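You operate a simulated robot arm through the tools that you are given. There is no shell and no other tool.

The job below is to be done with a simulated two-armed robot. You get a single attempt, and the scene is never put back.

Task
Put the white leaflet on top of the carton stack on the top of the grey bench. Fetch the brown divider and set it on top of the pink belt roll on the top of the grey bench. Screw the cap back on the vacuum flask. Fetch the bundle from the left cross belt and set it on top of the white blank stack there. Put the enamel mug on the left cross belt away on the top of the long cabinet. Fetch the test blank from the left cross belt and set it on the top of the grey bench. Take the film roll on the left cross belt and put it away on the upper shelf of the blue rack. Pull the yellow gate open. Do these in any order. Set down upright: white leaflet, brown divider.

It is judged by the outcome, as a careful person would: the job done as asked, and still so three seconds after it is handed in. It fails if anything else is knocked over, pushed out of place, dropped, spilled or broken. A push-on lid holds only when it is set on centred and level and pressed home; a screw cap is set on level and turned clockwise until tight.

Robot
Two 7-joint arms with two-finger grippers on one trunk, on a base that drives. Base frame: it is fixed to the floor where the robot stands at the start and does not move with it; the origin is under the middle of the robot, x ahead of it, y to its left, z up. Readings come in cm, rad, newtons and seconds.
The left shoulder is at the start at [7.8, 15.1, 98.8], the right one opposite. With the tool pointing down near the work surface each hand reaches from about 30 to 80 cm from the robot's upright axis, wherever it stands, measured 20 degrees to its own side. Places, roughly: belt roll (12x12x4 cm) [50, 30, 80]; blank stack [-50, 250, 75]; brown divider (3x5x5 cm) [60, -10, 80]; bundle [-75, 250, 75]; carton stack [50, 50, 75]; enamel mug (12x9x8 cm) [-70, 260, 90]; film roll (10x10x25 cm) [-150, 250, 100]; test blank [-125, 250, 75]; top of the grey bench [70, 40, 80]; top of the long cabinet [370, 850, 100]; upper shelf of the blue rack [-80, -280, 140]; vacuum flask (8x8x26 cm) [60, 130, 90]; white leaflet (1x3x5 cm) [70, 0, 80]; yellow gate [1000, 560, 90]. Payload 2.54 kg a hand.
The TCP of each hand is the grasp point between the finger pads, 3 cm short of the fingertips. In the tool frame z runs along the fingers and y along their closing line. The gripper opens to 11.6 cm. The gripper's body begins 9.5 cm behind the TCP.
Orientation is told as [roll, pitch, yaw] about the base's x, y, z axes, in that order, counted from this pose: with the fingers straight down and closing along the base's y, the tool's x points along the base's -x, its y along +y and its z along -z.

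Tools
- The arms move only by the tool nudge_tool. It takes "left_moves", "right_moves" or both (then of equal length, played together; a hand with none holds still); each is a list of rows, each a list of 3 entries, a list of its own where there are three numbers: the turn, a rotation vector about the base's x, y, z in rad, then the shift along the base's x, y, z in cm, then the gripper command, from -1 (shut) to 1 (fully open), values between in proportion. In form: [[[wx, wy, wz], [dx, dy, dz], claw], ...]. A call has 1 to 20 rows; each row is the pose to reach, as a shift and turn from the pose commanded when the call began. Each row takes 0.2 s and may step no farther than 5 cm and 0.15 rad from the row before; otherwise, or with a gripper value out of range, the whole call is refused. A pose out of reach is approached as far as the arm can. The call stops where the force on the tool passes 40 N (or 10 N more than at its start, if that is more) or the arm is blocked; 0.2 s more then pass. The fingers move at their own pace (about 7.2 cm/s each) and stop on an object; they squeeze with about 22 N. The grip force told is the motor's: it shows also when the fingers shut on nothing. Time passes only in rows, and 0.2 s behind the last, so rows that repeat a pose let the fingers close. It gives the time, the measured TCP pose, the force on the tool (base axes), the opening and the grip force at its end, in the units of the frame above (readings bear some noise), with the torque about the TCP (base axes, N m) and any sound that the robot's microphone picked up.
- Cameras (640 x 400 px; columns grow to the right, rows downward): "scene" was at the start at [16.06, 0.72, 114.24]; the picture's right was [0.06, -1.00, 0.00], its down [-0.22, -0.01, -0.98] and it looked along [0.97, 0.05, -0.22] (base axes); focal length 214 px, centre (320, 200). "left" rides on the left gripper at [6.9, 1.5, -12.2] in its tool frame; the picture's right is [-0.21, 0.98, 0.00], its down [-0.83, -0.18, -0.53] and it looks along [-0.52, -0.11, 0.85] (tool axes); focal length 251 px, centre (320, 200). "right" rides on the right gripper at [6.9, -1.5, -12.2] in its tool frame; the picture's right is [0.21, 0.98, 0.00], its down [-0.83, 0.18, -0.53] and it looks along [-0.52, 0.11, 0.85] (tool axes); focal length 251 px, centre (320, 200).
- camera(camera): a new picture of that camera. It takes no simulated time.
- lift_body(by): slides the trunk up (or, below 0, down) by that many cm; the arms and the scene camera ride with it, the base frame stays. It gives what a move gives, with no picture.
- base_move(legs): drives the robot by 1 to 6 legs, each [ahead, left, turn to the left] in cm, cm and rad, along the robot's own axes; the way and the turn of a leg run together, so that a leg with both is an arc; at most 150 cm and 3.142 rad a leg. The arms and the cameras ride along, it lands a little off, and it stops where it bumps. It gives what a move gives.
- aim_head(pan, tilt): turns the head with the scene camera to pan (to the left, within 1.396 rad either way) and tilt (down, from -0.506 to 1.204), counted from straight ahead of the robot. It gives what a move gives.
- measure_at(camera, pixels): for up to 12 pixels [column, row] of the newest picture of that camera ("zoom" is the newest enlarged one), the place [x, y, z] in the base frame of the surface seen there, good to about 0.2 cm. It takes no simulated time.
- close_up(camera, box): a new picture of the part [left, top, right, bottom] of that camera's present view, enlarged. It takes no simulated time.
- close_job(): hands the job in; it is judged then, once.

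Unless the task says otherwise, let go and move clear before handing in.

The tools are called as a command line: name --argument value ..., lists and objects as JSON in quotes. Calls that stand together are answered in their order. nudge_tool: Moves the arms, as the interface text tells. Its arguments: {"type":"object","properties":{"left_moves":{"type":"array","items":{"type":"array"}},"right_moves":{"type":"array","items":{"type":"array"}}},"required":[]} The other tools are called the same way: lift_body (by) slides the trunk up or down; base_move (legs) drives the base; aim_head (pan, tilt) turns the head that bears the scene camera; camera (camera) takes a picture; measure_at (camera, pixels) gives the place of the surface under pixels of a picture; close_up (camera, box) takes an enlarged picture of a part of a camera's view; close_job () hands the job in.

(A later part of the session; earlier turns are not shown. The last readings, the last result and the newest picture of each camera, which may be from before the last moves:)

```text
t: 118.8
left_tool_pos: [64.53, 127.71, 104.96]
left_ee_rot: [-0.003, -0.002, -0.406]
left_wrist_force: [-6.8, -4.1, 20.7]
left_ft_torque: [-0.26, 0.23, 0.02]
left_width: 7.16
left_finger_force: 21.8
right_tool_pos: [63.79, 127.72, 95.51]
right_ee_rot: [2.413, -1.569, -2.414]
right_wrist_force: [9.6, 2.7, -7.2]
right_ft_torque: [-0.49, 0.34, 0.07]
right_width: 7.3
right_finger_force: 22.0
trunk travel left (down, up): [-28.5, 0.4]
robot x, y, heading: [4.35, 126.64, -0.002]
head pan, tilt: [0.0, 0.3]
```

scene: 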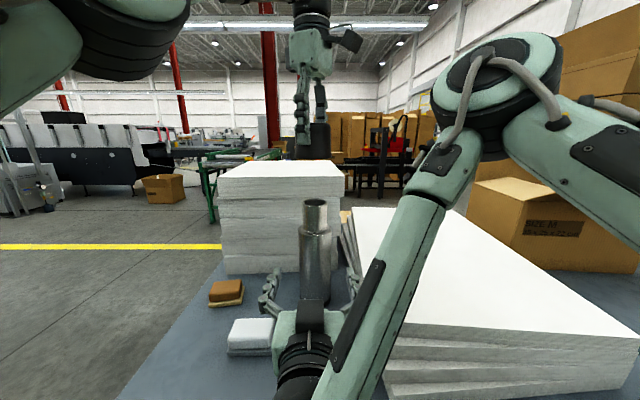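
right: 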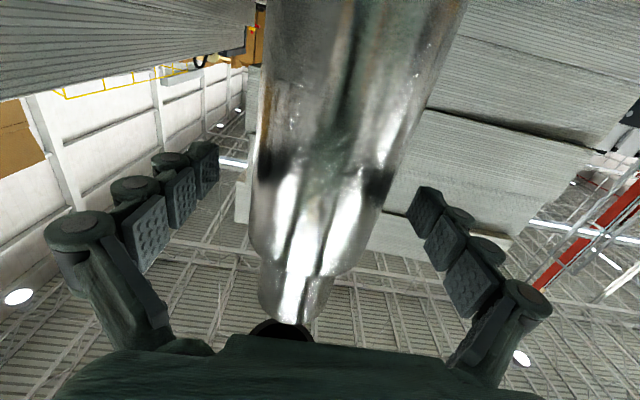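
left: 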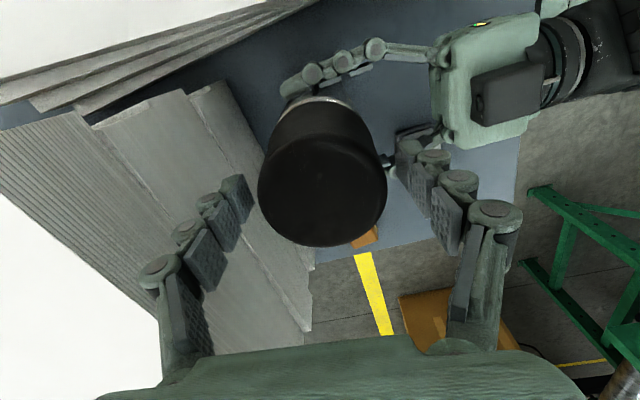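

No tightening torque yet after ~3.5 rad. Another regrip stroke.

nudge_tool --left_moves '[[[0, 0, 0], [-0.06, -0.04, 0.15], -1], [[0, 0, 0], [-0.06, -0.04, 0.2], 0.6], [[0, 0, 0], [-0.06, -0.04, 0.2], 0.6], [[0, 0, 0.14], [-0.06, 0, 0.2], 0.6], [[0, 0, 0.28], [-0.06, 0, 0.2], 0.6], [[0, 0, 0.42], [-0.06, 0, 0.2], 0.6], [[0, 0, 0.56], [-0.06, 0, 0.2], 0.6], [[0, 0, 0.7], [-0.06, 0, 0.2], 0.6], [[0, 0, 0.84], [-0.06, 0, 0.2], 0.6], [[0, 0, 0.98], [-0.06, 0, 0.2], 0.6], [[0, 0, 1.12], [-0.06, 0, 0.2], 0.6], [[0, 0, 1.26], [-0.06, 0, 0.2], 0.6], [[0, 0, 1.4], [-0.06, 0, 0.2], 0.6], [[0, 0, 1.54], [-0.06, 0, 0.2], 0.6], [[0, 0, 1.68], [-0.06, 0, 0.2], 0.6], [[0, 0, 1.82], [-0.06, 0, 0.2], 0.6], [[0, 0, 1.9], [-0.06, 0, 0.2], 0.6], [[0, 0, 1.9], [-0.06, 0, 0.2], 0.6]]'

close_up --camera "scene" --box '[270, 160, 360, 240]'

camera --camera "left"

```text
t: 122.6
left_tool_pos: [64.59, 127.8, 105.16]
left_ee_rot: [-0.004, 0.001, 1.498]
left_wrist_force: [0.2, -0.3, 0.0]
left_ft_torque: [0.01, -0.01, -0.03]
left_width: 9.28
left_finger_force: 0.0
right_tool_pos: [63.78, 127.79, 95.51]
right_ee_rot: [2.29, -1.57, -2.292]
right_wrist_force: [2.8, 1.1, 4.3]
right_ft_torque: [-0.02, -0.21, 0.03]
right_width: 7.33
right_finger_force: 21.5
trunk travel left (down, up): [-28.5, 0.4]
robot x, y, heading: [4.41, 126.75, -0.001]
head pan, tilt: [0.0, 0.3]
```

```text
5.00 times, centred on (315, 200) of scene
```

zoom: 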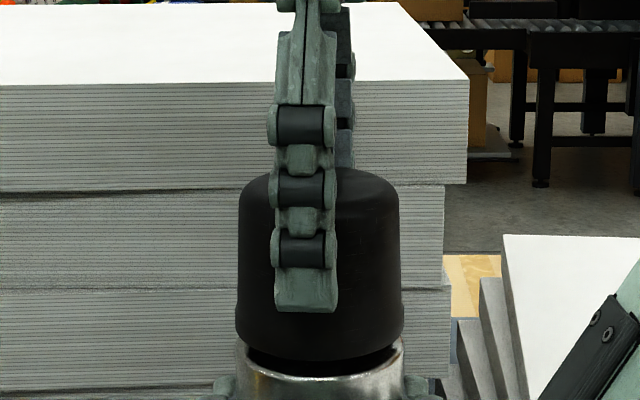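

```text
taken
```

left: 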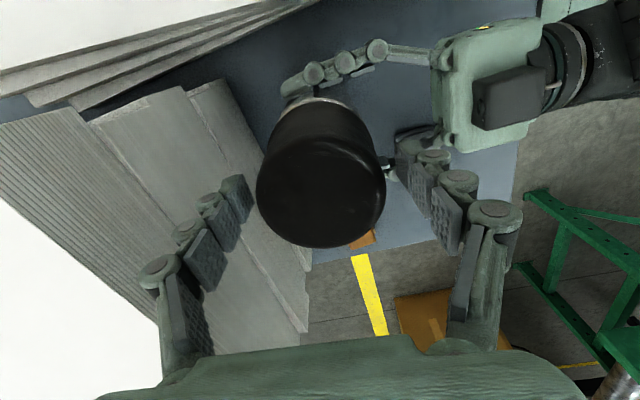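

The cap has sunk ~6 mm in total. I regrip with x shifted -0.2 and continue.

nudge_tool --left_moves '[[[0, 0, 0], [-0.2, 0, -0.15], 0.6], [[0, 0, 0], [-0.2, 0, -0.15], 0.2], [[0, 0, 0], [-0.2, 0, -0.15], -0.5], [[0, 0, 0], [-0.2, 0, -0.15], -1], [[0, 0, 0], [-0.2, 0, -0.15], -1]]'

```text
t: 123.8
left_tool_pos: [64.39, 127.76, 104.91]
left_ee_rot: [-0.005, 0.0, 1.498]
left_wrist_force: [11.8, -0.8, 3.1]
left_ft_torque: [-0.01, -0.65, 0.02]
left_width: 7.21
left_finger_force: 21.8
right_tool_pos: [63.77, 127.76, 95.52]
right_ee_rot: [2.288, -1.57, -2.288]
right_wrist_force: [-7.3, 0.0, 4.5]
right_ft_torque: [-0.21, -0.63, 0.04]
right_width: 7.37
right_finger_force: 22.5
trunk travel left (down, up): [-28.5, 0.4]
robot x, y, heading: [4.44, 126.9, 0.002]
head pan, tilt: [0.0, 0.3]
```

nudge_tool --left_moves '[[[0, 0, 0], [0.1, 0, -0.05], -1], [[0, 0, -0.1], [0.1, 0, -0.07], -1], [[0, 0, -0.2], [0.1, 0, -0.09], -1], [[0, 0, -0.3], [0.1, 0, -0.11], -1], [[0, 0, -0.4], [0.1, 0, -0.13], -1]]'

nudge_tool --left_moves '[[[0, 0, -0.1], [0, 0, -0.02], -1], [[0, 0, -0.2], [0, 0, -0.04], -1], [[0, 0, -0.3], [0, 0, -0.06], -1], [[0, 0, -0.4], [0, 0, -0.08], -1]]'

nudge_tool --left_moves '[[[0, 0, -0.1], [0, 0, -0.02], -1], [[0, 0, -0.2], [0, 0, -0.04], -1], [[0, 0, -0.3], [0, 0, -0.06], -1], [[0, 0, -0.4], [0, 0, -0.08], -1]]'

```text
t: 125.0
left_tool_pos: [64.43, 127.71, 104.79]
left_ee_rot: [-0.003, -0.002, 1.093]
left_wrist_force: [5.6, 0.0, 9.4]
left_ft_torque: [0.13, -0.2, 0.0]
left_width: 7.24
left_finger_force: 22.6
right_tool_pos: [63.8, 127.78, 95.49]
right_ee_rot: [2.208, -1.57, -2.21]
right_wrist_force: [-3.4, -0.2, 1.5]
right_ft_torque: [-0.03, -0.24, -0.02]
right_width: 7.34
right_finger_force: 22.1
trunk travel left (down, up): [-28.5, 0.4]
robot x, y, heading: [3.98, 127.08, -0.002]
head pan, tilt: [0.0, 0.3]
```

```text
t: 126.0
left_tool_pos: [64.4, 127.78, 104.8]
left_ee_rot: [-0.005, -0.003, 0.696]
left_wrist_force: [11.0, 1.3, 17.7]
left_ft_torque: [0.13, -0.39, -0.02]
left_width: 7.23
left_finger_force: 21.8
right_tool_pos: [63.78, 127.83, 95.54]
right_ee_rot: [2.223, -1.57, -2.222]
right_wrist_force: [-8.7, -0.7, 0.2]
right_ft_torque: [-0.07, -0.48, -0.02]
right_width: 7.35
right_finger_force: 22.3
trunk travel left (down, up): [-28.5, 0.4]
robot x, y, heading: [4.28, 126.68, -0.004]
head pan, tilt: [0.0, 0.3]
```

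```text
t: 127.0
left_tool_pos: [64.21, 127.86, 104.78]
left_ee_rot: [-0.006, -0.001, 0.297]
left_wrist_force: [11.1, -0.7, 21.7]
left_ft_torque: [-0.03, -0.27, -0.04]
left_width: 7.25
left_finger_force: 21.8
right_tool_pos: [63.77, 127.91, 95.57]
right_ee_rot: [2.295, -1.569, -2.292]
right_wrist_force: [-10.3, -0.6, -0.5]
right_ft_torque: [-0.23, -0.05, 0.03]
right_width: 7.32
right_finger_force: 21.8
trunk travel left (down, up): [-28.5, 0.4]
robot x, y, heading: [4.56, 126.75, -0.0]
head pan, tilt: [0.0, 0.3]
```

Turned ~4.8 rad so far, z 104.8, still no z-torque. I keep going to the end of this stroke.

nudge_tool --left_moves '[[[0, 0, -0.1], [0.08, 0, -0.01], -1], [[0, 0, -0.2], [0.08, 0, -0.02], -1], [[0, 0, -0.3], [0.08, 0, -0.03], -1], [[0, 0, -0.4], [0.08, 0, -0.04], -1]]'

nudge_tool --left_moves '[[[0, 0, -0.1], [0, 0, -0.01], -1], [[0, 0, -0.2], [0, 0, -0.02], -1], [[0, 0, -0.3], [0, 0, -0.03], -1]]'

close_up --camera "scene" --box '[270, 160, 360, 240]'

```text
t: 128.0
left_tool_pos: [64.35, 127.8, 104.66]
left_ee_rot: [-0.003, -0.002, -0.106]
left_wrist_force: [-3.1, 1.4, 19.7]
left_ft_torque: [0.15, 0.25, 0.0]
left_width: 7.26
left_finger_force: 21.7
right_tool_pos: [63.71, 127.76, 95.53]
right_ee_rot: [2.201, -1.569, -2.201]
right_wrist_force: [0.7, -0.1, -4.0]
right_ft_torque: [0.12, 0.69, -0.06]
right_width: 7.32
right_finger_force: 22.2
trunk travel left (down, up): [-28.5, 0.4]
robot x, y, heading: [4.22, 126.77, -0.002]
head pan, tilt: [0.0, 0.3]
```

```text
t: 128.8
left_tool_pos: [64.4, 127.75, 104.55]
left_ee_rot: [-0.005, -0.001, -0.405]
left_wrist_force: [-4.1, 0.7, 19.0]
left_ft_torque: [0.06, 0.19, -0.01]
left_width: 7.24
left_finger_force: 22.2
right_tool_pos: [63.63, 127.81, 95.57]
right_ee_rot: [2.307, -1.569, -2.307]
right_wrist_force: [5.6, -0.1, -5.0]
right_ft_torque: [0.03, 0.65, 0.05]
right_width: 7.33
right_finger_force: 21.9
trunk travel left (down, up): [-28.5, 0.4]
robot x, y, heading: [4.45, 126.64, -0.005]
head pan, tilt: [0.0, 0.3]
```

```text
5.00 times, centred on (315, 200) of scene
```

zoom: 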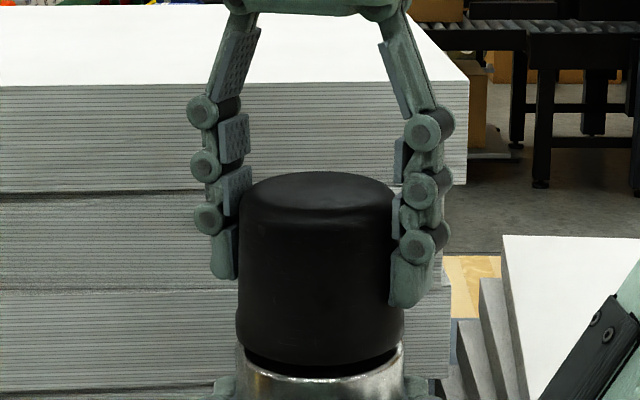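

It keeps sinking (z 104.55) as I turn; another regrip stroke.

nudge_tool --left_moves '[[[0, 0, 0], [-0.03, 0, 0.15], -1], [[0, 0, 0], [-0.03, 0, 0.2], 0.6], [[0, 0, 0], [-0.03, 0, 0.2], 0.6], [[0, 0, 0.14], [-0.03, 0, 0.2], 0.6], [[0, 0, 0.28], [-0.03, 0, 0.2], 0.6], [[0, 0, 0.42], [-0.03, 0, 0.2], 0.6], [[0, 0, 0.56], [-0.03, 0, 0.2], 0.6], [[0, 0, 0.7], [-0.03, 0, 0.2], 0.6], [[0, 0, 0.84], [-0.03, 0, 0.2], 0.6], [[0, 0, 0.98], [-0.03, 0, 0.2], 0.6], [[0, 0, 1.12], [-0.03, 0, 0.2], 0.6], [[0, 0, 1.26], [-0.03, 0, 0.2], 0.6], [[0, 0, 1.4], [-0.03, 0, 0.2], 0.6], [[0, 0, 1.54], [-0.03, 0, 0.2], 0.6], [[0, 0, 1.68], [-0.03, 0, 0.2], 0.6], [[0, 0, 1.82], [-0.03, 0, 0.2], 0.6], [[0, 0, 1.9], [-0.03, 0, 0.2], 0.6], [[0, 0, 1.9], [-0.03, 0, 0.1], 0.3], [[0, 0, 1.9], [-0.03, 0, 0.1], -1], [[0, 0, 1.9], [-0.03, 0, 0.1], -1]]'

nudge_tool --left_moves '[[[0, 0, 0], [0, 0, -0.05], -1], [[0, 0, 0], [0, 0, -0.05], -1]]'

```text
t: 133.0
left_tool_pos: [64.39, 127.82, 104.63]
left_ee_rot: [-0.003, 0.0, 1.497]
left_wrist_force: [-2.0, 0.4, 1.3]
left_ft_torque: [0.01, 0.13, -0.05]
left_width: 7.3
left_finger_force: 22.3
right_tool_pos: [63.88, 127.8, 95.61]
right_ee_rot: [2.295, -1.568, -2.293]
right_wrist_force: [4.9, 1.3, 4.9]
right_ft_torque: [0.15, -0.12, -0.02]
right_width: 7.33
right_finger_force: 21.8
trunk travel left (down, up): [-28.5, 0.4]
robot x, y, heading: [4.08, 126.78, -0.001]
head pan, tilt: [0.0, 0.3]
```

```text
t: 133.6
left_tool_pos: [64.48, 127.74, 104.76]
left_ee_rot: [-0.004, 0.0, 1.495]
left_wrist_force: [-5.3, 0.3, 4.3]
left_ft_torque: [0.01, 0.22, 0.03]
left_width: 7.26
left_finger_force: 21.5
right_tool_pos: [63.81, 127.82, 95.49]
right_ee_rot: [2.28, -1.571, -2.281]
right_wrist_force: [8.7, 2.0, 3.2]
right_ft_torque: [0.09, -0.02, 0.01]
right_width: 7.31
right_finger_force: 21.6
trunk travel left (down, up): [-28.5, 0.4]
robot x, y, heading: [3.95, 126.52, -0.005]
head pan, tilt: [0.0, 0.3]
```

Regripped at yaw ≈1.5 with little lateral force. Turning again.

nudge_tool --left_moves '[[[0, 0, -0.1], [0, 0, -0.05], -1], [[0, 0, -0.2], [0, 0, -0.08], -1], [[0, 0, -0.3], [0, 0, -0.1], -1], [[0, 0, -0.4], [0, 0, -0.12], -1], [[0, 0, -0.5], [0, 0, -0.14], -1]]'

nudge_tool --left_moves '[[[0, 0, -0.1], [0, 0, -0.02], -1], [[0, 0, -0.2], [0, 0, -0.04], -1], [[0, 0, -0.3], [0, 0, -0.06], -1], [[0, 0, -0.4], [0, 0, -0.08], -1], [[0, 0, -0.5], [0, 0, -0.1], -1]]'

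nudge_tool --left_moves '[[[0, 0, -0.1], [0, 0, -0.02], -1], [[0, 0, -0.2], [0, 0, -0.04], -1], [[0, 0, -0.3], [0, 0, -0.06], -1], [[0, 0, -0.4], [0, 0, -0.08], -1], [[0, 0, -0.5], [0, 0, -0.1], -1]]'

```text
t: 134.8
left_tool_pos: [64.41, 127.91, 104.59]
left_ee_rot: [-0.007, -0.002, 0.994]
left_wrist_force: [0.3, -3.1, 16.4]
left_ft_torque: [0.01, -0.04, 0.03]
left_width: 7.27
left_finger_force: 21.7
right_tool_pos: [63.82, 127.82, 95.47]
right_ee_rot: [2.288, -1.571, -2.286]
right_wrist_force: [7.1, 3.7, -0.7]
right_ft_torque: [-0.33, -0.58, 0.0]
right_width: 7.31
right_finger_force: 22.2
trunk travel left (down, up): [-28.5, 0.4]
robot x, y, heading: [4.24, 126.75, -0.002]
head pan, tilt: [0.0, 0.3]
```

```text
t: 136.0
left_tool_pos: [64.38, 127.84, 104.32]
left_ee_rot: [-0.001, -0.001, 0.498]
left_wrist_force: [3.2, -3.0, 10.3]
left_ft_torque: [-0.25, -0.16, 0.68]
left_width: 7.29
left_finger_force: 22.3
right_tool_pos: [63.7, 127.81, 95.67]
right_ee_rot: [2.433, -1.568, -2.436]
right_wrist_force: [-2.1, 1.8, 0.6]
right_ft_torque: [-0.29, 0.12, -0.56]
right_width: 7.36
right_finger_force: 22.5
trunk travel left (down, up): [-28.5, 0.4]
robot x, y, heading: [4.19, 126.83, -0.002]
head pan, tilt: [0.0, 0.3]
```

```text
t: 137.2
left_tool_pos: [64.39, 127.77, 104.11]
left_ee_rot: [-0.001, 0.0, -0.003]
left_wrist_force: [-3.6, -0.6, 2.1]
left_ft_torque: [0.3, 0.39, 0.64]
left_width: 7.16
left_finger_force: 21.8
right_tool_pos: [63.83, 127.77, 95.53]
right_ee_rot: [1.888, -1.568, -1.887]
right_wrist_force: [1.8, -1.4, -1.6]
right_ft_torque: [-0.44, 0.25, -0.55]
right_width: 7.45
right_finger_force: 21.9
trunk travel left (down, up): [-28.5, 0.4]
robot x, y, heading: [4.28, 126.73, -0.0]
head pan, tilt: [0.0, 0.3]
```

A z-torque of ~0.65 N·m has appeared: the cap is tightening. I look at the cap.

close_up --camera "scene" --box '[270, 160, 360, 240]'

camera --camera "left"

```text
5.00 times, centred on (315, 200) of scene
```

zoom: 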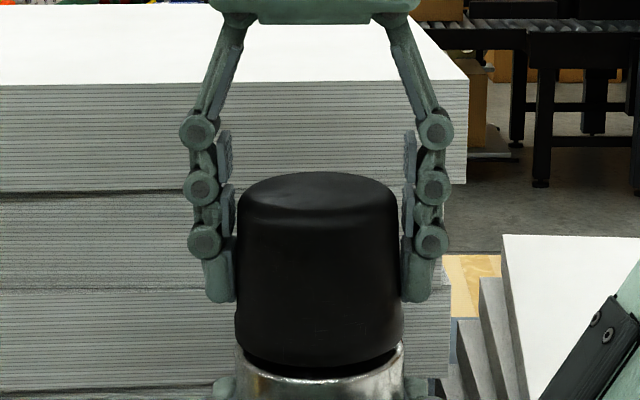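

```text
taken
```

left: 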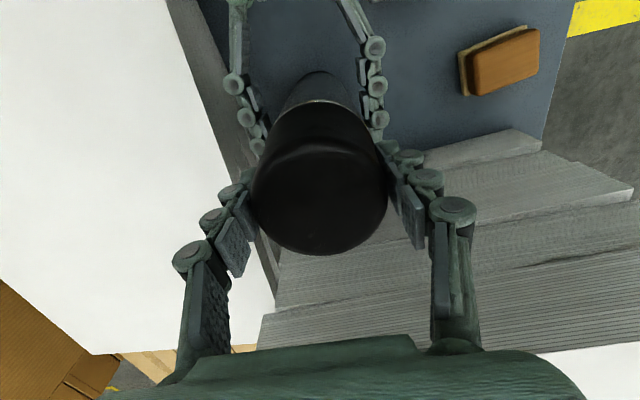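

The torque stays ~0.65 N·m, probably the fingers slipping on a tight cap. I verify by a fresh grip and another short clockwise turn.

nudge_tool --left_moves '[[[0, 0, 0], [0, 0, 0], 0.6], [[0, 0, 0], [0, 0, 0.3], 0.6], [[0, 0, 0.14], [0, 0, 0.6], 0.6], [[0, 0, 0.28], [0, 0, 0.6], 0.6], [[0, 0, 0.42], [0, 0, 0.6], 0.6], [[0, 0, 0.56], [0, 0, 0.6], 0.6], [[0, 0, 0.7], [0, 0, 0.6], 0.6], [[0, 0, 0.84], [0, 0, 0.6], 0.6], [[0, 0, 0.98], [0, 0, 0.6], 0.6], [[0, 0, 1.0], [0, 0, 0.6], 0.2], [[0, 0, 1.0], [0, 0, 0.6], -1], [[0, 0, 1.0], [0, 0, 0.6], -1], [[0, 0, 1.0], [0, 0, 0.6], -1]]'

nudge_tool --left_moves '[[[0, 0, -0.08], [0, 0, -0.02], -1], [[0, 0, -0.16], [0, 0, -0.04], -1]]'

nudge_tool --left_moves '[[[0, 0, -0.08], [0, 0, -0.02], -1], [[0, 0, -0.16], [0, 0, -0.04], -1]]'

nudge_tool --left_moves '[[[0, 0, -0.1], [0, 0, -0.02], -1], [[0, 0, -0.2], [0, 0, -0.04], -1]]'

```text
t: 140.0
left_tool_pos: [64.45, 127.68, 104.79]
left_ee_rot: [-0.001, -0.001, 0.998]
left_wrist_force: [-6.1, 3.9, 4.0]
left_ft_torque: [0.23, 0.39, 0.17]
left_width: 7.2
left_finger_force: 22.2
right_tool_pos: [63.88, 127.67, 95.45]
right_ee_rot: [1.776, -1.569, -1.779]
right_wrist_force: [5.4, -4.2, -5.1]
right_ft_torque: [0.16, 0.23, -0.18]
right_width: 7.39
right_finger_force: 22.3
trunk travel left (down, up): [-28.5, 0.4]
robot x, y, heading: [4.15, 126.85, -0.003]
head pan, tilt: [0.0, 0.3]
```

```text
t: 140.6
left_tool_pos: [64.5, 127.89, 104.93]
left_ee_rot: [-0.004, 0.0, 0.836]
left_wrist_force: [-1.0, 0.0, 4.3]
left_ft_torque: [-0.04, 0.13, 0.74]
left_width: 7.13
left_finger_force: 22.4
right_tool_pos: [63.8, 127.71, 95.55]
right_ee_rot: [2.122, -1.569, -2.12]
right_wrist_force: [0.3, -2.0, -2.8]
right_ft_torque: [-0.2, 0.14, -0.68]
right_width: 7.34
right_finger_force: 21.5
trunk travel left (down, up): [-28.5, 0.4]
robot x, y, heading: [4.28, 127.0, -0.001]
head pan, tilt: [0.0, 0.3]
```

```text
t: 141.2
left_tool_pos: [64.37, 127.81, 104.84]
left_ee_rot: [-0.002, 0.0, 0.674]
left_wrist_force: [-3.3, 0.1, 8.4]
left_ft_torque: [-0.09, 0.1, 1.18]
left_width: 7.14
left_finger_force: 22.1
right_tool_pos: [63.83, 127.72, 95.51]
right_ee_rot: [2.378, -1.569, -2.376]
right_wrist_force: [5.4, -2.9, -2.4]
right_ft_torque: [-0.32, 0.15, -1.09]
right_width: 7.41
right_finger_force: 21.8
trunk travel left (down, up): [-28.5, 0.4]
robot x, y, heading: [4.41, 126.89, -0.001]
head pan, tilt: [0.0, 0.3]
```

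```text
t: 141.8
left_tool_pos: [64.45, 127.87, 104.67]
left_ee_rot: [-0.002, 0.001, 0.477]
left_wrist_force: [-5.5, 2.6, 4.3]
left_ft_torque: [0.06, 0.15, 1.09]
left_width: 7.28
left_finger_force: 21.7
right_tool_pos: [63.79, 127.84, 95.52]
right_ee_rot: [2.356, -1.565, -2.358]
right_wrist_force: [9.1, -3.1, 1.0]
right_ft_torque: [-0.06, -0.08, -1.03]
right_width: 7.38
right_finger_force: 21.8
trunk travel left (down, up): [-28.5, 0.4]
robot x, y, heading: [4.2, 126.59, -0.004]
head pan, tilt: [0.0, 0.3]
```

Torque climbed at once to ~1.1 N·m — the cap is tight. I open the left hand and lift clear.

nudge_tool --left_moves '[[[0, 0, 0], [0, 0, 0], 0.6], [[0, 0, 0], [0, 0, 0], 0.6], [[0, 0, 0], [0, 0, 2], 0.6], [[0, 0, 0], [0, 0, 5], 0.6], [[0, 0, 0], [0, 0, 9], 0.6], [[0, 0, 0], [0, 0, 12], 0.6], [[0, 0, 0], [0, 0, 12], 0.6]]'

close_up --camera "scene" --box '[270, 160, 360, 240]'

camera --camera "left"

```text
t: 143.4
left_tool_pos: [64.31, 127.63, 116.86]
left_ee_rot: [-0.004, -0.002, 0.475]
left_wrist_force: [-0.2, 0.4, 0.2]
left_ft_torque: [-0.01, -0.03, -0.02]
left_width: 9.28
left_finger_force: 0.1
right_tool_pos: [63.72, 127.82, 95.58]
right_ee_rot: [2.654, -1.569, -2.654]
right_wrist_force: [-2.9, 0.6, 5.8]
right_ft_torque: [-0.16, 0.26, -0.07]
right_width: 7.42
right_finger_force: 22.0
trunk travel left (down, up): [-28.5, 0.4]
robot x, y, heading: [4.49, 127.19, -0.002]
head pan, tilt: [0.0, 0.3]
```

```text
5.00 times, centred on (315, 200) of scene
```

zoom: 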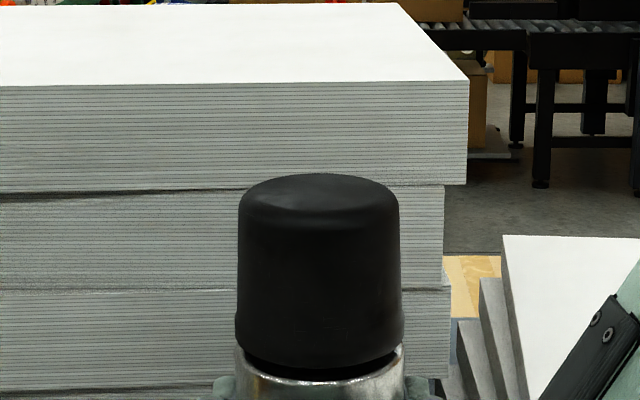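

```text
taken
```

left: 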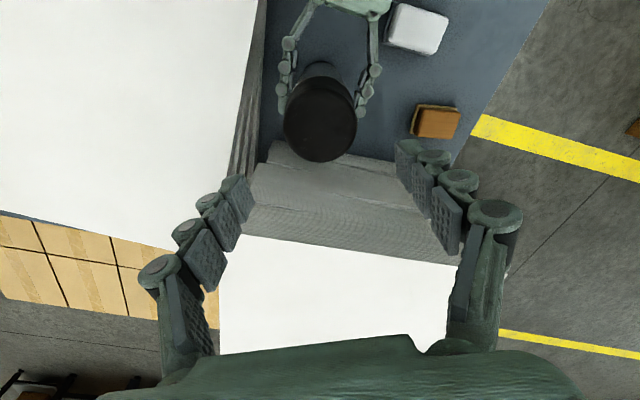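

The cap sits level on the flask. Now I open the right hand slowly and back out.

nudge_tool --right_moves '[[[0, 0, 0], [0, 0, 0], 0.34], [[0, 0, 0], [0, 0, 0], 0.45], [[0, 0, 0], [0, 0, 0], 0.7], [[0, 0, 0], [0, 0, 0], 1], [[0, 0, 0], [0, 0, 0], 1], [[0, 0, 0], [-3, 0, 0], 1], [[0, 0, 0], [-6, 0, 0], 1], [[0, 0, 0], [-9, 0, 0], 1], [[0, 0, 0], [-11.5, 0, 0], 1], [[0, 0, 0], [-11.5, 0, 0], 1]]'

camera --camera "scene"

camera --camera "right"

```text
t: 145.6
left_tool_pos: [64.45, 127.79, 116.87]
left_ee_rot: [-0.004, 0.0, 0.477]
left_wrist_force: [0.0, -0.1, 0.1]
left_ft_torque: [0.0, 0.01, 0.0]
left_width: 9.28
left_finger_force: 0.1
right_tool_pos: [52.46, 127.71, 95.38]
right_ee_rot: [2.128, -1.567, -2.128]
right_wrist_force: [0.2, -0.6, 0.4]
right_ft_torque: [0.0, -0.02, 0.0]
right_width: 11.59
right_finger_force: 0.1
trunk travel left (down, up): [-28.5, 0.4]
robot x, y, heading: [3.82, 126.96, 0.001]
head pan, tilt: [0.0, 0.3]
```

```text
taken
```

scene: 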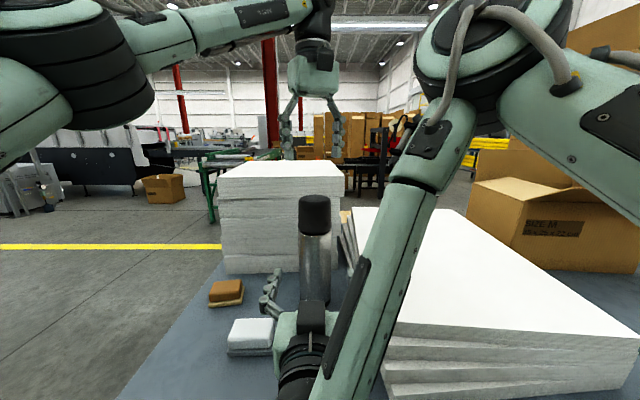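

```text
taken
```

right: 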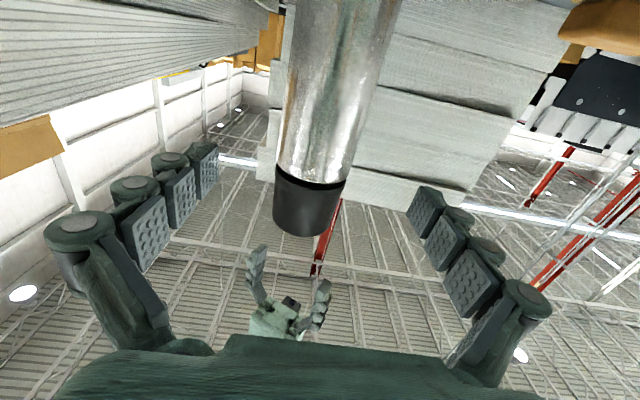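

The cap is seated at the shoulder (right view [308,200]). I retract the left hand, then raise and unwind the right hand.

nudge_tool --left_moves '[[[0, 0, -0.05], [-1, 2, 2], 0.4], [[0, 0, -0.1], [-3, 5, 2], 0.4], [[0, 0, -0.15], [-6, 8, 2], 0.4], [[0, 0, -0.2], [-9, 11, 2], 0.4], [[0, 0, -0.25], [-12, 14, 2], 0.4], [[0, 0, -0.3], [-15, 17, 2], 0.4], [[0, 0, -0.35], [-18, 19, 2], 0.4], [[0, 0, -0.4], [-21, 20, 2], 0.4], [[0, 0, -0.45], [-24, 20, 2], 0.4], [[0, 0, -0.475], [-27, 20, 2], 0.4], [[0, 0, -0.475], [-30, 20, 2], 0.4]]' --right_moves '[[[0, 0, 0], [-1, 0, 0], 1], [[0, 0, 0], [-1, -1.2, 3], 1], [[0, 0, 0], [-1, -2.5, 6], 1], [[0, 0, 0], [-0.5, -3.8, 9], 1], [[0, 0, 0], [0, -5.3, 12], 1], [[0, 0, 0], [0, -5.3, 15], 1], [[0, 0, 0], [0, -5.3, 17], 1], [[0, 0.14, 0], [0, -5.3, 17], 1], [[0, 0.28, 0], [0, -6, 17], 1], [[0, 0.42, 0], [0, -7, 17], 1], [[0, 0.56, 0], [0, -8, 17], 1]]'

camera --camera "scene"

```text
t: 148.0
left_tool_pos: [34.3, 148.01, 118.71]
left_ee_rot: [-0.003, 0.0, 0.001]
left_wrist_force: [-0.9, 0.4, -0.4]
left_ft_torque: [-0.02, 0.01, -0.02]
left_width: 8.13
left_finger_force: 0.0
right_tool_pos: [52.32, 119.68, 112.52]
right_ee_rot: [0.004, -1.011, -0.001]
right_wrist_force: [-0.1, -0.6, 0.8]
right_ft_torque: [0.02, 0.01, 0.02]
right_width: 11.6
right_finger_force: 0.1
right hand out of reach, approached as far as the arm can: row 5, 6
trunk travel left (down, up): [-28.5, 0.4]
robot x, y, heading: [4.07, 126.79, -0.002]
head pan, tilt: [0.0, 0.3]
```

```text
taken
```

scene: 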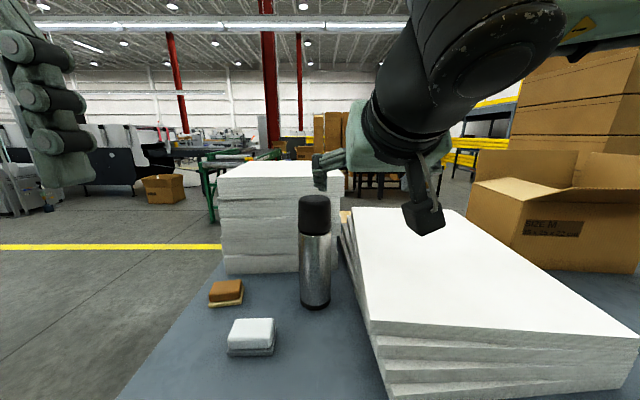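

The capped flask stands undisturbed. I finish turning the right hand down and tuck it.

nudge_tool --right_moves '[[[0, 0.14, 0], [0, -2, 0], 1], [[0, 0.28, 0], [-1, -4, 0], 1], [[0, 0.42, 0], [-3, -6, 0], 1], [[0, 0.56, 0], [-5, -8, 0], 1], [[0, 0.7, 0], [-8, -10, 0], 1], [[0, 0.84, 0], [-11, -12, 0], 1], [[0, 0.98, 0], [-14, -14, 0], 1], [[0, 1.01, 0], [-16.5, -16, 0], 1], [[0, 1.01, 0], [-18, -17, 0], 1], [[0, 1.01, 0], [-18, -17, 0], 1]]'

close_up --camera "scene" --box '[240, 150, 400, 330]'

```text
t: 150.2
left_tool_pos: [34.35, 147.94, 118.68]
left_ee_rot: [-0.002, 0.0, 0.002]
left_wrist_force: [0.2, -0.1, 0.4]
left_ft_torque: [-0.01, 0.01, -0.01]
left_width: 8.1
left_finger_force: 0.0
right_tool_pos: [34.31, 102.89, 112.32]
right_ee_rot: [0.001, 0.001, -0.001]
right_wrist_force: [0.0, -0.3, 0.4]
right_ft_torque: [-0.03, 0.02, 0.01]
right_width: 11.56
right_finger_force: 0.0
trunk travel left (down, up): [-28.5, 0.4]
robot x, y, heading: [4.14, 126.51, -0.001]
head pan, tilt: [0.0, 0.3]
```

```text
2.22 times, centred on (320, 240) of scene
```

zoom: 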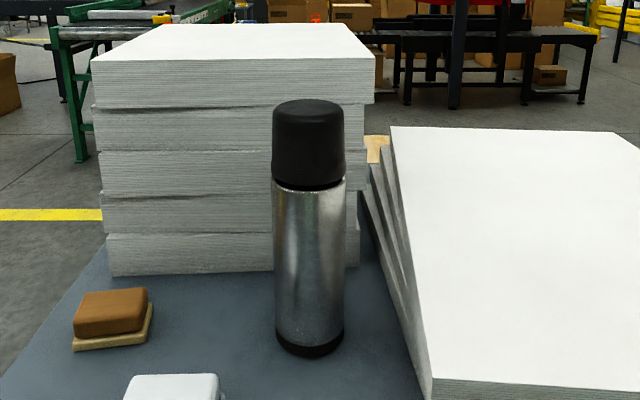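

The flask is capped and upright. Now to the left cross belt: I back away from the bench and turn left to face it.

base_move --legs '[[-45, 0, 0], [0, 0, 1.5708]]'

aim_head --pan 0.0 --tilt 0.4

camera --camera "scene"

aim_head --pan 0.7 --tilt 0.3

camera --camera "scene"

```text
t: 156.8
left_tool_pos: [-61.4, 157.56, 118.68]
left_ee_rot: [-0.002, 0.0, 1.548]
left_wrist_force: [0.4, 0.4, -0.8]
left_ft_torque: [0.04, 0.0, 0.01]
left_width: 8.11
left_finger_force: 0.0
right_tool_pos: [-16.22, 156.39, 112.49]
right_ee_rot: [0.001, 0.0, 1.542]
right_wrist_force: [0.6, 1.5, 0.7]
right_ft_torque: [0.04, 0.0, 0.0]
right_width: 11.63
right_finger_force: 0.0
trunk travel left (down, up): [-28.5, 0.4]
robot x, y, heading: [-40.96, 126.71, 1.542]
head pan, tilt: [0.0, 0.3]
```

```text
t: 157.4
left_tool_pos: [-61.33, 157.43, 118.76]
left_ee_rot: [-0.002, 0.0, 1.546]
left_wrist_force: [0.1, 0.9, 0.0]
left_ft_torque: [0.02, 0.0, -0.02]
left_width: 8.14
left_finger_force: 0.0
right_tool_pos: [-16.22, 156.19, 112.37]
right_ee_rot: [-0.001, -0.002, 1.54]
right_wrist_force: [-0.3, 0.4, 0.8]
right_ft_torque: [-0.03, 0.0, 0.0]
right_width: 11.6
right_finger_force: 0.0
trunk travel left (down, up): [-28.5, 0.4]
robot x, y, heading: [-41.11, 126.64, 1.542]
head pan, tilt: [0.0, 0.4]
```

```text
taken
```

scene: 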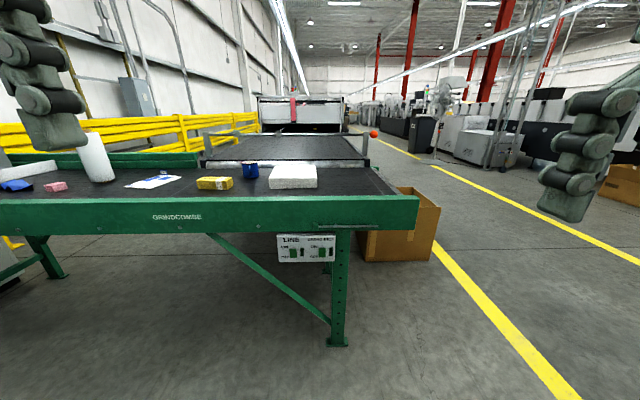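

```text
t: 158.5
left_tool_pos: [-61.33, 157.55, 118.81]
left_ee_rot: [-0.004, -0.001, 1.546]
left_wrist_force: [0.3, -0.5, 0.1]
left_ft_torque: [-0.01, -0.05, 0.04]
left_width: 8.11
left_finger_force: 0.0
right_tool_pos: [-16.21, 156.28, 112.41]
right_ee_rot: [0.001, -0.001, 1.543]
right_wrist_force: [-0.4, -0.4, -0.2]
right_ft_torque: [0.0, 0.03, 0.01]
right_width: 11.61
right_finger_force: 0.0
trunk travel left (down, up): [-28.5, 0.4]
robot x, y, heading: [-40.97, 126.66, 1.543]
head pan, tilt: [0.7, 0.3]
```

```text
taken
```

scene: 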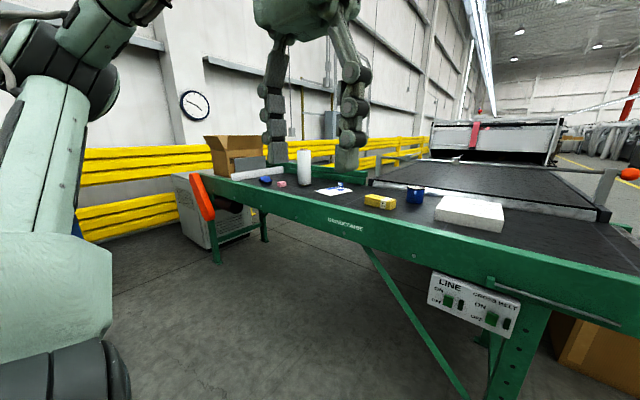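

The belt carries a white block, blue mug, yellow bundle, paper, white cylinder, pink and blue items. I zoom in to identify them.

close_up --camera "scene" --box '[200, 130, 360, 220]'

close_up --camera "scene" --box '[320, 150, 640, 330]'

measure_at --camera "scene" --pixels '[[470, 208], [415, 194], [380, 200], [340, 188], [303, 170], [281, 184], [264, 181], [430, 220], [600, 260], [245, 160], [350, 245], [466, 285]]'

```text
4.00 times, centred on (280, 175) of scene
```

zoom: 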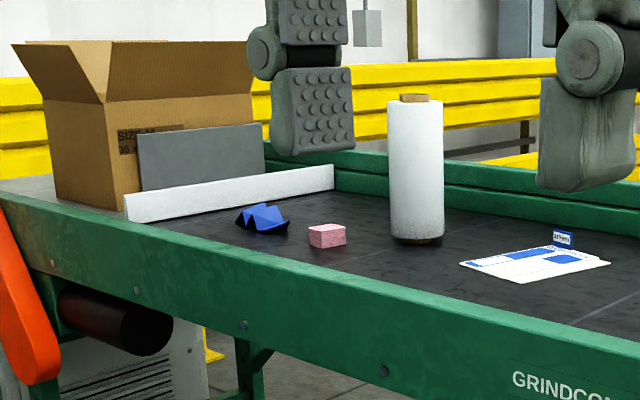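

```text
2.00 times, centred on (480, 240) of scene
```

zoom: 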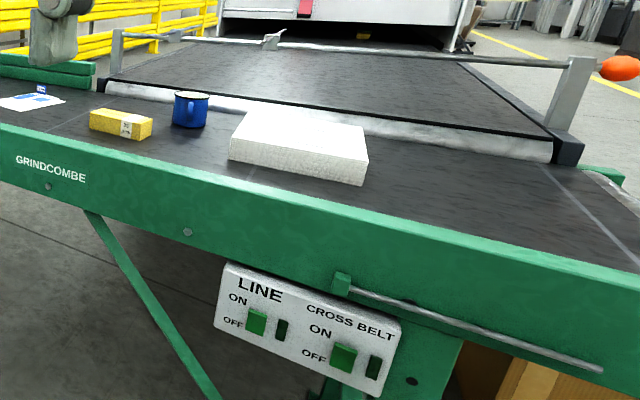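

```text
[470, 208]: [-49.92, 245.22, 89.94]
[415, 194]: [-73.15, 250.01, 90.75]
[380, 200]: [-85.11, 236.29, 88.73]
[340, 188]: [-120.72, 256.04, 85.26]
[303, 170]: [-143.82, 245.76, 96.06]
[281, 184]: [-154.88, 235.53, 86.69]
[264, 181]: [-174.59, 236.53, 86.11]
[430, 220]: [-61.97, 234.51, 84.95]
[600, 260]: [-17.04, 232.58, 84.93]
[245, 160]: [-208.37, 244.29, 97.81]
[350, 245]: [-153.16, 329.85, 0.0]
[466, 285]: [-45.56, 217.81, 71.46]
```

Identified: white block (blank stack, top z≈90) near [-50,245], yellow bundle near [-85,236], blue mug near [-73,250], film roll near [-144,246], paper card (test blank) near [-121,256]; belt surface z≈85, frame front y≈218. I drive up to the belt.

base_move --legs '[[0, 0, 0.028], [52, 14, 0]]'

aim_head --pan 0.2 --tilt 0.55

camera --camera "scene"

```text
t: 162.0
left_tool_pos: [-76.71, 208.54, 118.69]
left_ee_rot: [-0.002, 0.001, 1.583]
left_wrist_force: [0.0, 0.0, -0.2]
left_ft_torque: [-0.04, 0.01, 0.01]
left_width: 8.12
left_finger_force: 0.1
right_tool_pos: [-31.35, 209.06, 112.43]
right_ee_rot: [0.0, -0.003, 1.58]
right_wrist_force: [1.2, 0.0, 0.1]
right_ft_torque: [-0.02, 0.01, 0.01]
right_width: 11.61
right_finger_force: 0.1
trunk travel left (down, up): [-28.5, 0.4]
robot x, y, heading: [-55.18, 178.91, 1.578]
head pan, tilt: [0.7, 0.3]
```

```text
t: 162.9
left_tool_pos: [-76.67, 208.4, 118.76]
left_ee_rot: [-0.004, -0.001, 1.583]
left_wrist_force: [-0.2, -0.8, 0.1]
left_ft_torque: [0.06, 0.0, 0.0]
left_width: 8.1
left_finger_force: 0.0
right_tool_pos: [-31.43, 208.98, 112.37]
right_ee_rot: [0.002, -0.002, 1.579]
right_wrist_force: [-0.8, 0.9, -0.3]
right_ft_torque: [0.01, 0.02, 0.01]
right_width: 11.59
right_finger_force: 0.0
trunk travel left (down, up): [-28.5, 0.4]
robot x, y, heading: [-55.42, 178.48, 1.583]
head pan, tilt: [0.201, 0.55]
```

```text
taken
```

scene: 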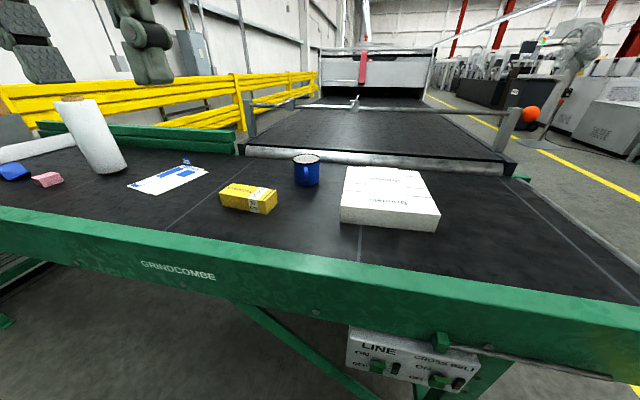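

close_up --camera "scene" --box '[205, 140, 455, 250]'

close_up --camera "scene" --box '[0, 80, 240, 230]'

```text
2.56 times, centred on (330, 195) of scene
```

zoom: 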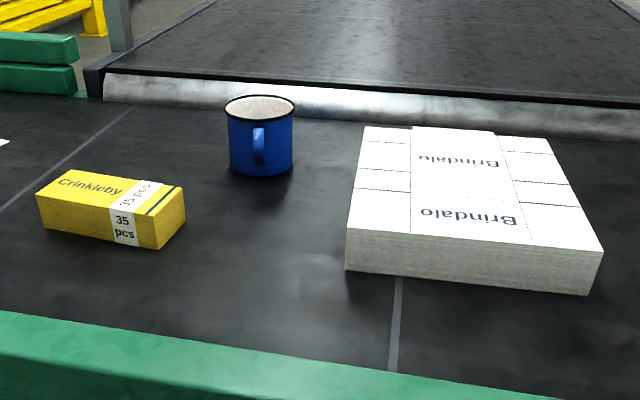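

```text
2.67 times, centred on (120, 155) of scene
```

zoom: 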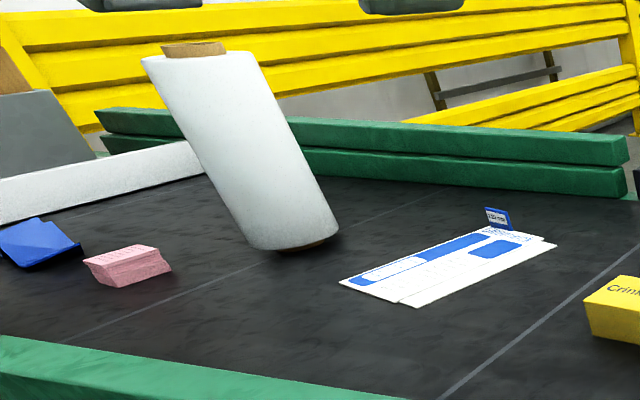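

The yellow "Crinkleby 35 pcs" block is the bundle and "Brindalo" the white blank stack; the test blank is a flat sheet with a small blue upright tab. I measure bundle, stack and mug.

close_up --camera "scene" --box '[205, 140, 455, 250]'

measure_at --camera "zoom" --pixels '[[40, 195], [70, 175], [182, 190], [150, 215], [110, 195], [155, 245], [40, 232], [355, 228], [370, 130], [545, 140], [595, 250], [470, 190]]'

measure_at --camera "zoom" --pixels '[[260, 97], [228, 108], [293, 108], [260, 117], [260, 145], [258, 130], [240, 165], [285, 160], [262, 172], [265, 108], [300, 240], [180, 240]]'

```text
2.56 times, centred on (330, 195) of scene
```

zoom: 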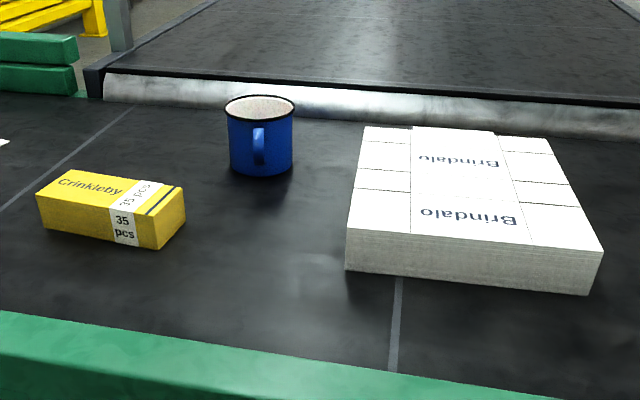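

```text
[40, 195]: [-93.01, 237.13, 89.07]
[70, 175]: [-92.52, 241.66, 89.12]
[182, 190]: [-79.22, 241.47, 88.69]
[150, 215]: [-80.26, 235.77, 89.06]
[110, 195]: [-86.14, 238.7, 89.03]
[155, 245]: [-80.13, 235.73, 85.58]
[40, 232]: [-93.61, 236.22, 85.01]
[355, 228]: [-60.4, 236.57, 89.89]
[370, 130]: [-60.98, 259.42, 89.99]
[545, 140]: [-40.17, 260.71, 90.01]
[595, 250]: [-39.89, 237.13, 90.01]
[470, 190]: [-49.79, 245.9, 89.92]
```

```text
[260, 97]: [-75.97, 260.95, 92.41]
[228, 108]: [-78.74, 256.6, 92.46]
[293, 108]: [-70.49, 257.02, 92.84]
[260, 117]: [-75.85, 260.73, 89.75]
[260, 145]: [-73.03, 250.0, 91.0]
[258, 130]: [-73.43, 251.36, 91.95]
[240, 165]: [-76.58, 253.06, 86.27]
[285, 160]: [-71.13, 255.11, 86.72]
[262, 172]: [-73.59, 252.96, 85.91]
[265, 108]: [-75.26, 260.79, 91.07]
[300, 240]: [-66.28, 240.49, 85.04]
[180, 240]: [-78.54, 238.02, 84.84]
```

Bundle: centre ≈[-86.4,238.8], top z 89.05, ~13×5 cm; stack: centre ≈[-50.3,248.5], top z 90.0. I check what protrudes from the belt frame in front of the robot before driving closer.

aim_head --pan 0.0 --tilt 0.95

camera --camera "scene"

```text
t: 163.8
left_tool_pos: [-76.77, 208.54, 118.57]
left_ee_rot: [-0.003, 0.0, 1.583]
left_wrist_force: [0.5, 0.1, 0.4]
left_ft_torque: [0.0, 0.0, 0.02]
left_width: 8.13
left_finger_force: 0.1
right_tool_pos: [-31.42, 209.0, 112.37]
right_ee_rot: [0.001, -0.001, 1.579]
right_wrist_force: [-0.5, 0.1, 0.3]
right_ft_torque: [0.0, 0.01, -0.01]
right_width: 11.6
right_finger_force: 0.0
trunk travel left (down, up): [-28.5, 0.4]
robot x, y, heading: [-55.09, 178.51, 1.578]
head pan, tilt: [0.0, 0.949]
```

```text
taken
```

scene: 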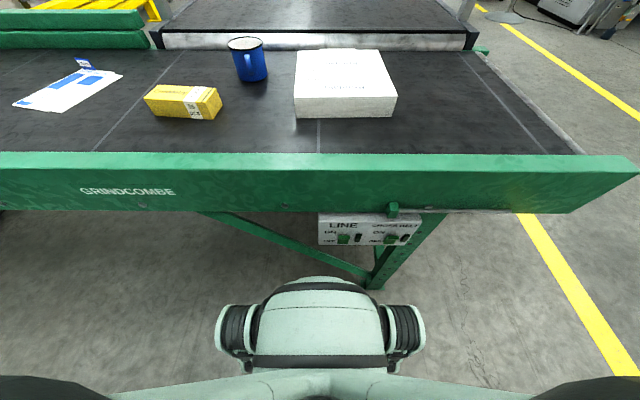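

measure_at --camera "scene" --pixels '[[318, 280], [345, 240], [385, 240], [393, 208], [318, 205], [370, 280], [430, 210], [320, 155], [210, 340], [425, 340]]'

close_up --camera "scene" --box '[300, 190, 460, 300]'

```text
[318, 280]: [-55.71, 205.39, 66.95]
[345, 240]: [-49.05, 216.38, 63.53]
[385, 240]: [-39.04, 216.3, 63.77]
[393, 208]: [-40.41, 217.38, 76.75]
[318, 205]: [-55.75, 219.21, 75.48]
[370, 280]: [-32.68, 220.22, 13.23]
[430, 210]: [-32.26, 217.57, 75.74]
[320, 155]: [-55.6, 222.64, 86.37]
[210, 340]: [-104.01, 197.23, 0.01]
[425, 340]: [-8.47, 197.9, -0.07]
```

```text
3.64 times, centred on (380, 245) of scene
```

zoom: 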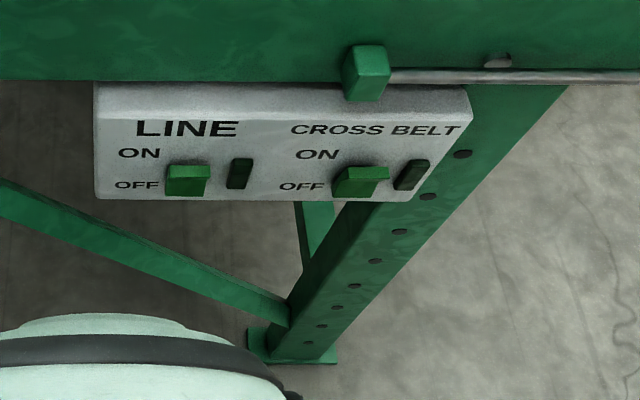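

The control panel front is at y≈216.3, 11 cm ahead of the robot's front. I move 17 cm left and 5 cm ahead so the right hand can do the bundle with the panel out of the way.

base_move --legs '[[0, 17, -0.008], [4.5, 0, 0]]'

aim_head --pan 0.0 --tilt 0.6

camera --camera "scene"

```text
t: 166.6
left_tool_pos: [-93.34, 213.3, 118.63]
left_ee_rot: [-0.002, 0.0, 1.574]
left_wrist_force: [-0.1, 0.3, -0.4]
left_ft_torque: [-0.09, 0.01, -0.03]
left_width: 8.11
left_finger_force: 0.1
right_tool_pos: [-48.17, 213.32, 112.29]
right_ee_rot: [0.001, -0.001, 1.57]
right_wrist_force: [-0.4, 0.1, -0.4]
right_ft_torque: [-0.06, 0.02, 0.01]
right_width: 11.57
right_finger_force: 0.0
trunk travel left (down, up): [-28.5, 0.4]
robot x, y, heading: [-71.99, 182.8, 1.571]
head pan, tilt: [0.0, 0.949]
```

```text
t: 167.4
left_tool_pos: [-93.3, 213.06, 118.61]
left_ee_rot: [-0.003, -0.001, 1.574]
left_wrist_force: [0.4, 0.3, -0.1]
left_ft_torque: [0.03, 0.0, -0.01]
left_width: 8.11
left_finger_force: 0.1
right_tool_pos: [-48.12, 213.09, 112.27]
right_ee_rot: [0.001, -0.002, 1.571]
right_wrist_force: [-0.7, -0.2, 0.1]
right_ft_torque: [0.04, 0.01, 0.01]
right_width: 11.58
right_finger_force: 0.1
trunk travel left (down, up): [-28.5, 0.4]
robot x, y, heading: [-72.06, 183.03, 1.571]
head pan, tilt: [0.0, 0.6]
```

```text
taken
```

scene: 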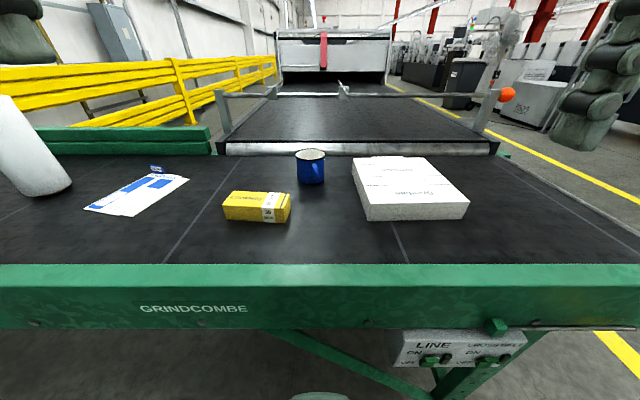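

Bundle at scene [257,205] and stack at [410,188] are within the right hand's range. I move the right hand over the bundle, turning it -1.65 rad so it closes across the 5 cm width.

nudge_tool --right_moves '[[[0, 0, -0.1375], [-3.2, 2.1, 0], 0.4], [[0, 0, -0.275], [-6.4, 4.2, 0], 0.4], [[0, 0, -0.4125], [-9.6, 6.4, 0], 0.4], [[0, 0, -0.55], [-12.8, 8.5, 0], 0.4], [[0, 0, -0.6875], [-16, 10.7, 0], 0.4], [[0, 0, -0.825], [-19.1, 12.8, 0], 0.4], [[0, 0, -0.9625], [-22.3, 14.9, 0], 0.4], [[0, 0, -1.1], [-25.5, 17, 0], 0.4], [[0, 0, -1.2375], [-28.7, 19.2, -2], 0.4], [[0, 0, -1.375], [-31.9, 21.3, -4], 0.4], [[0, 0, -1.5125], [-35.1, 23.5, -6], 0.4], [[0, 0, -1.65], [-38.25, 25.6, -8], 0.4], [[0, 0, -1.65], [-38.25, 25.6, -10], 0.4], [[0, 0, -1.65], [-38.25, 25.6, -10], 0.4]]'

camera --camera "right"

camera --camera "scene"

```text
t: 170.4
left_tool_pos: [-93.43, 213.12, 118.75]
left_ee_rot: [-0.004, -0.001, 1.575]
left_wrist_force: [0.2, 0.1, 0.2]
left_ft_torque: [0.0, 0.0, -0.02]
left_width: 8.12
left_finger_force: 0.1
right_tool_pos: [-86.3, 238.62, 102.12]
right_ee_rot: [0.001, -0.002, -0.08]
right_wrist_force: [-0.3, -0.2, 1.4]
right_ft_torque: [0.02, -0.01, 0.01]
right_width: 8.11
right_finger_force: 0.1
trunk travel left (down, up): [-28.5, 0.4]
robot x, y, heading: [-72.01, 182.75, 1.567]
head pan, tilt: [0.0, 0.6]
```

```text
taken
```

right: 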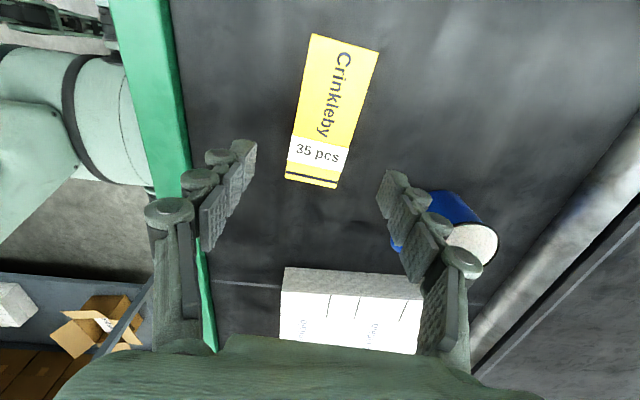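

```text
taken
```

scene: 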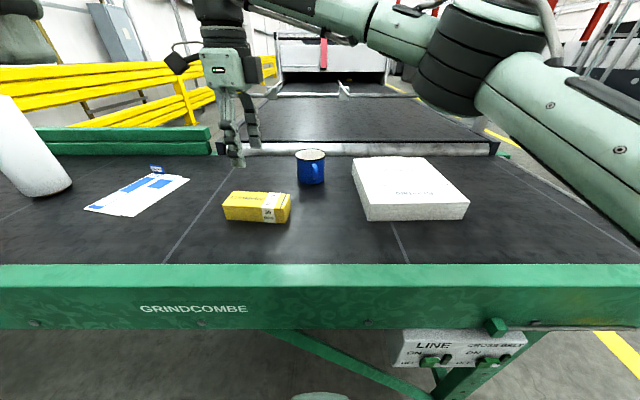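

The bundle is between the finger planes. I measure its corners from the right camera.

measure_at --camera "right" --pixels '[[314, 40], [374, 54], [290, 178], [336, 183], [330, 110], [285, 178], [300, 110], [355, 118]]'

```text
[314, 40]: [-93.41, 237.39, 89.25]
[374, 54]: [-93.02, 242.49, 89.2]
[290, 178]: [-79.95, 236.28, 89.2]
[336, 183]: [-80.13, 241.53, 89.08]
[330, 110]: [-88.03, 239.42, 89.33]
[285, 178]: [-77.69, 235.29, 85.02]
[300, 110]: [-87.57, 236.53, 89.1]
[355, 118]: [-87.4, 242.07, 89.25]
```

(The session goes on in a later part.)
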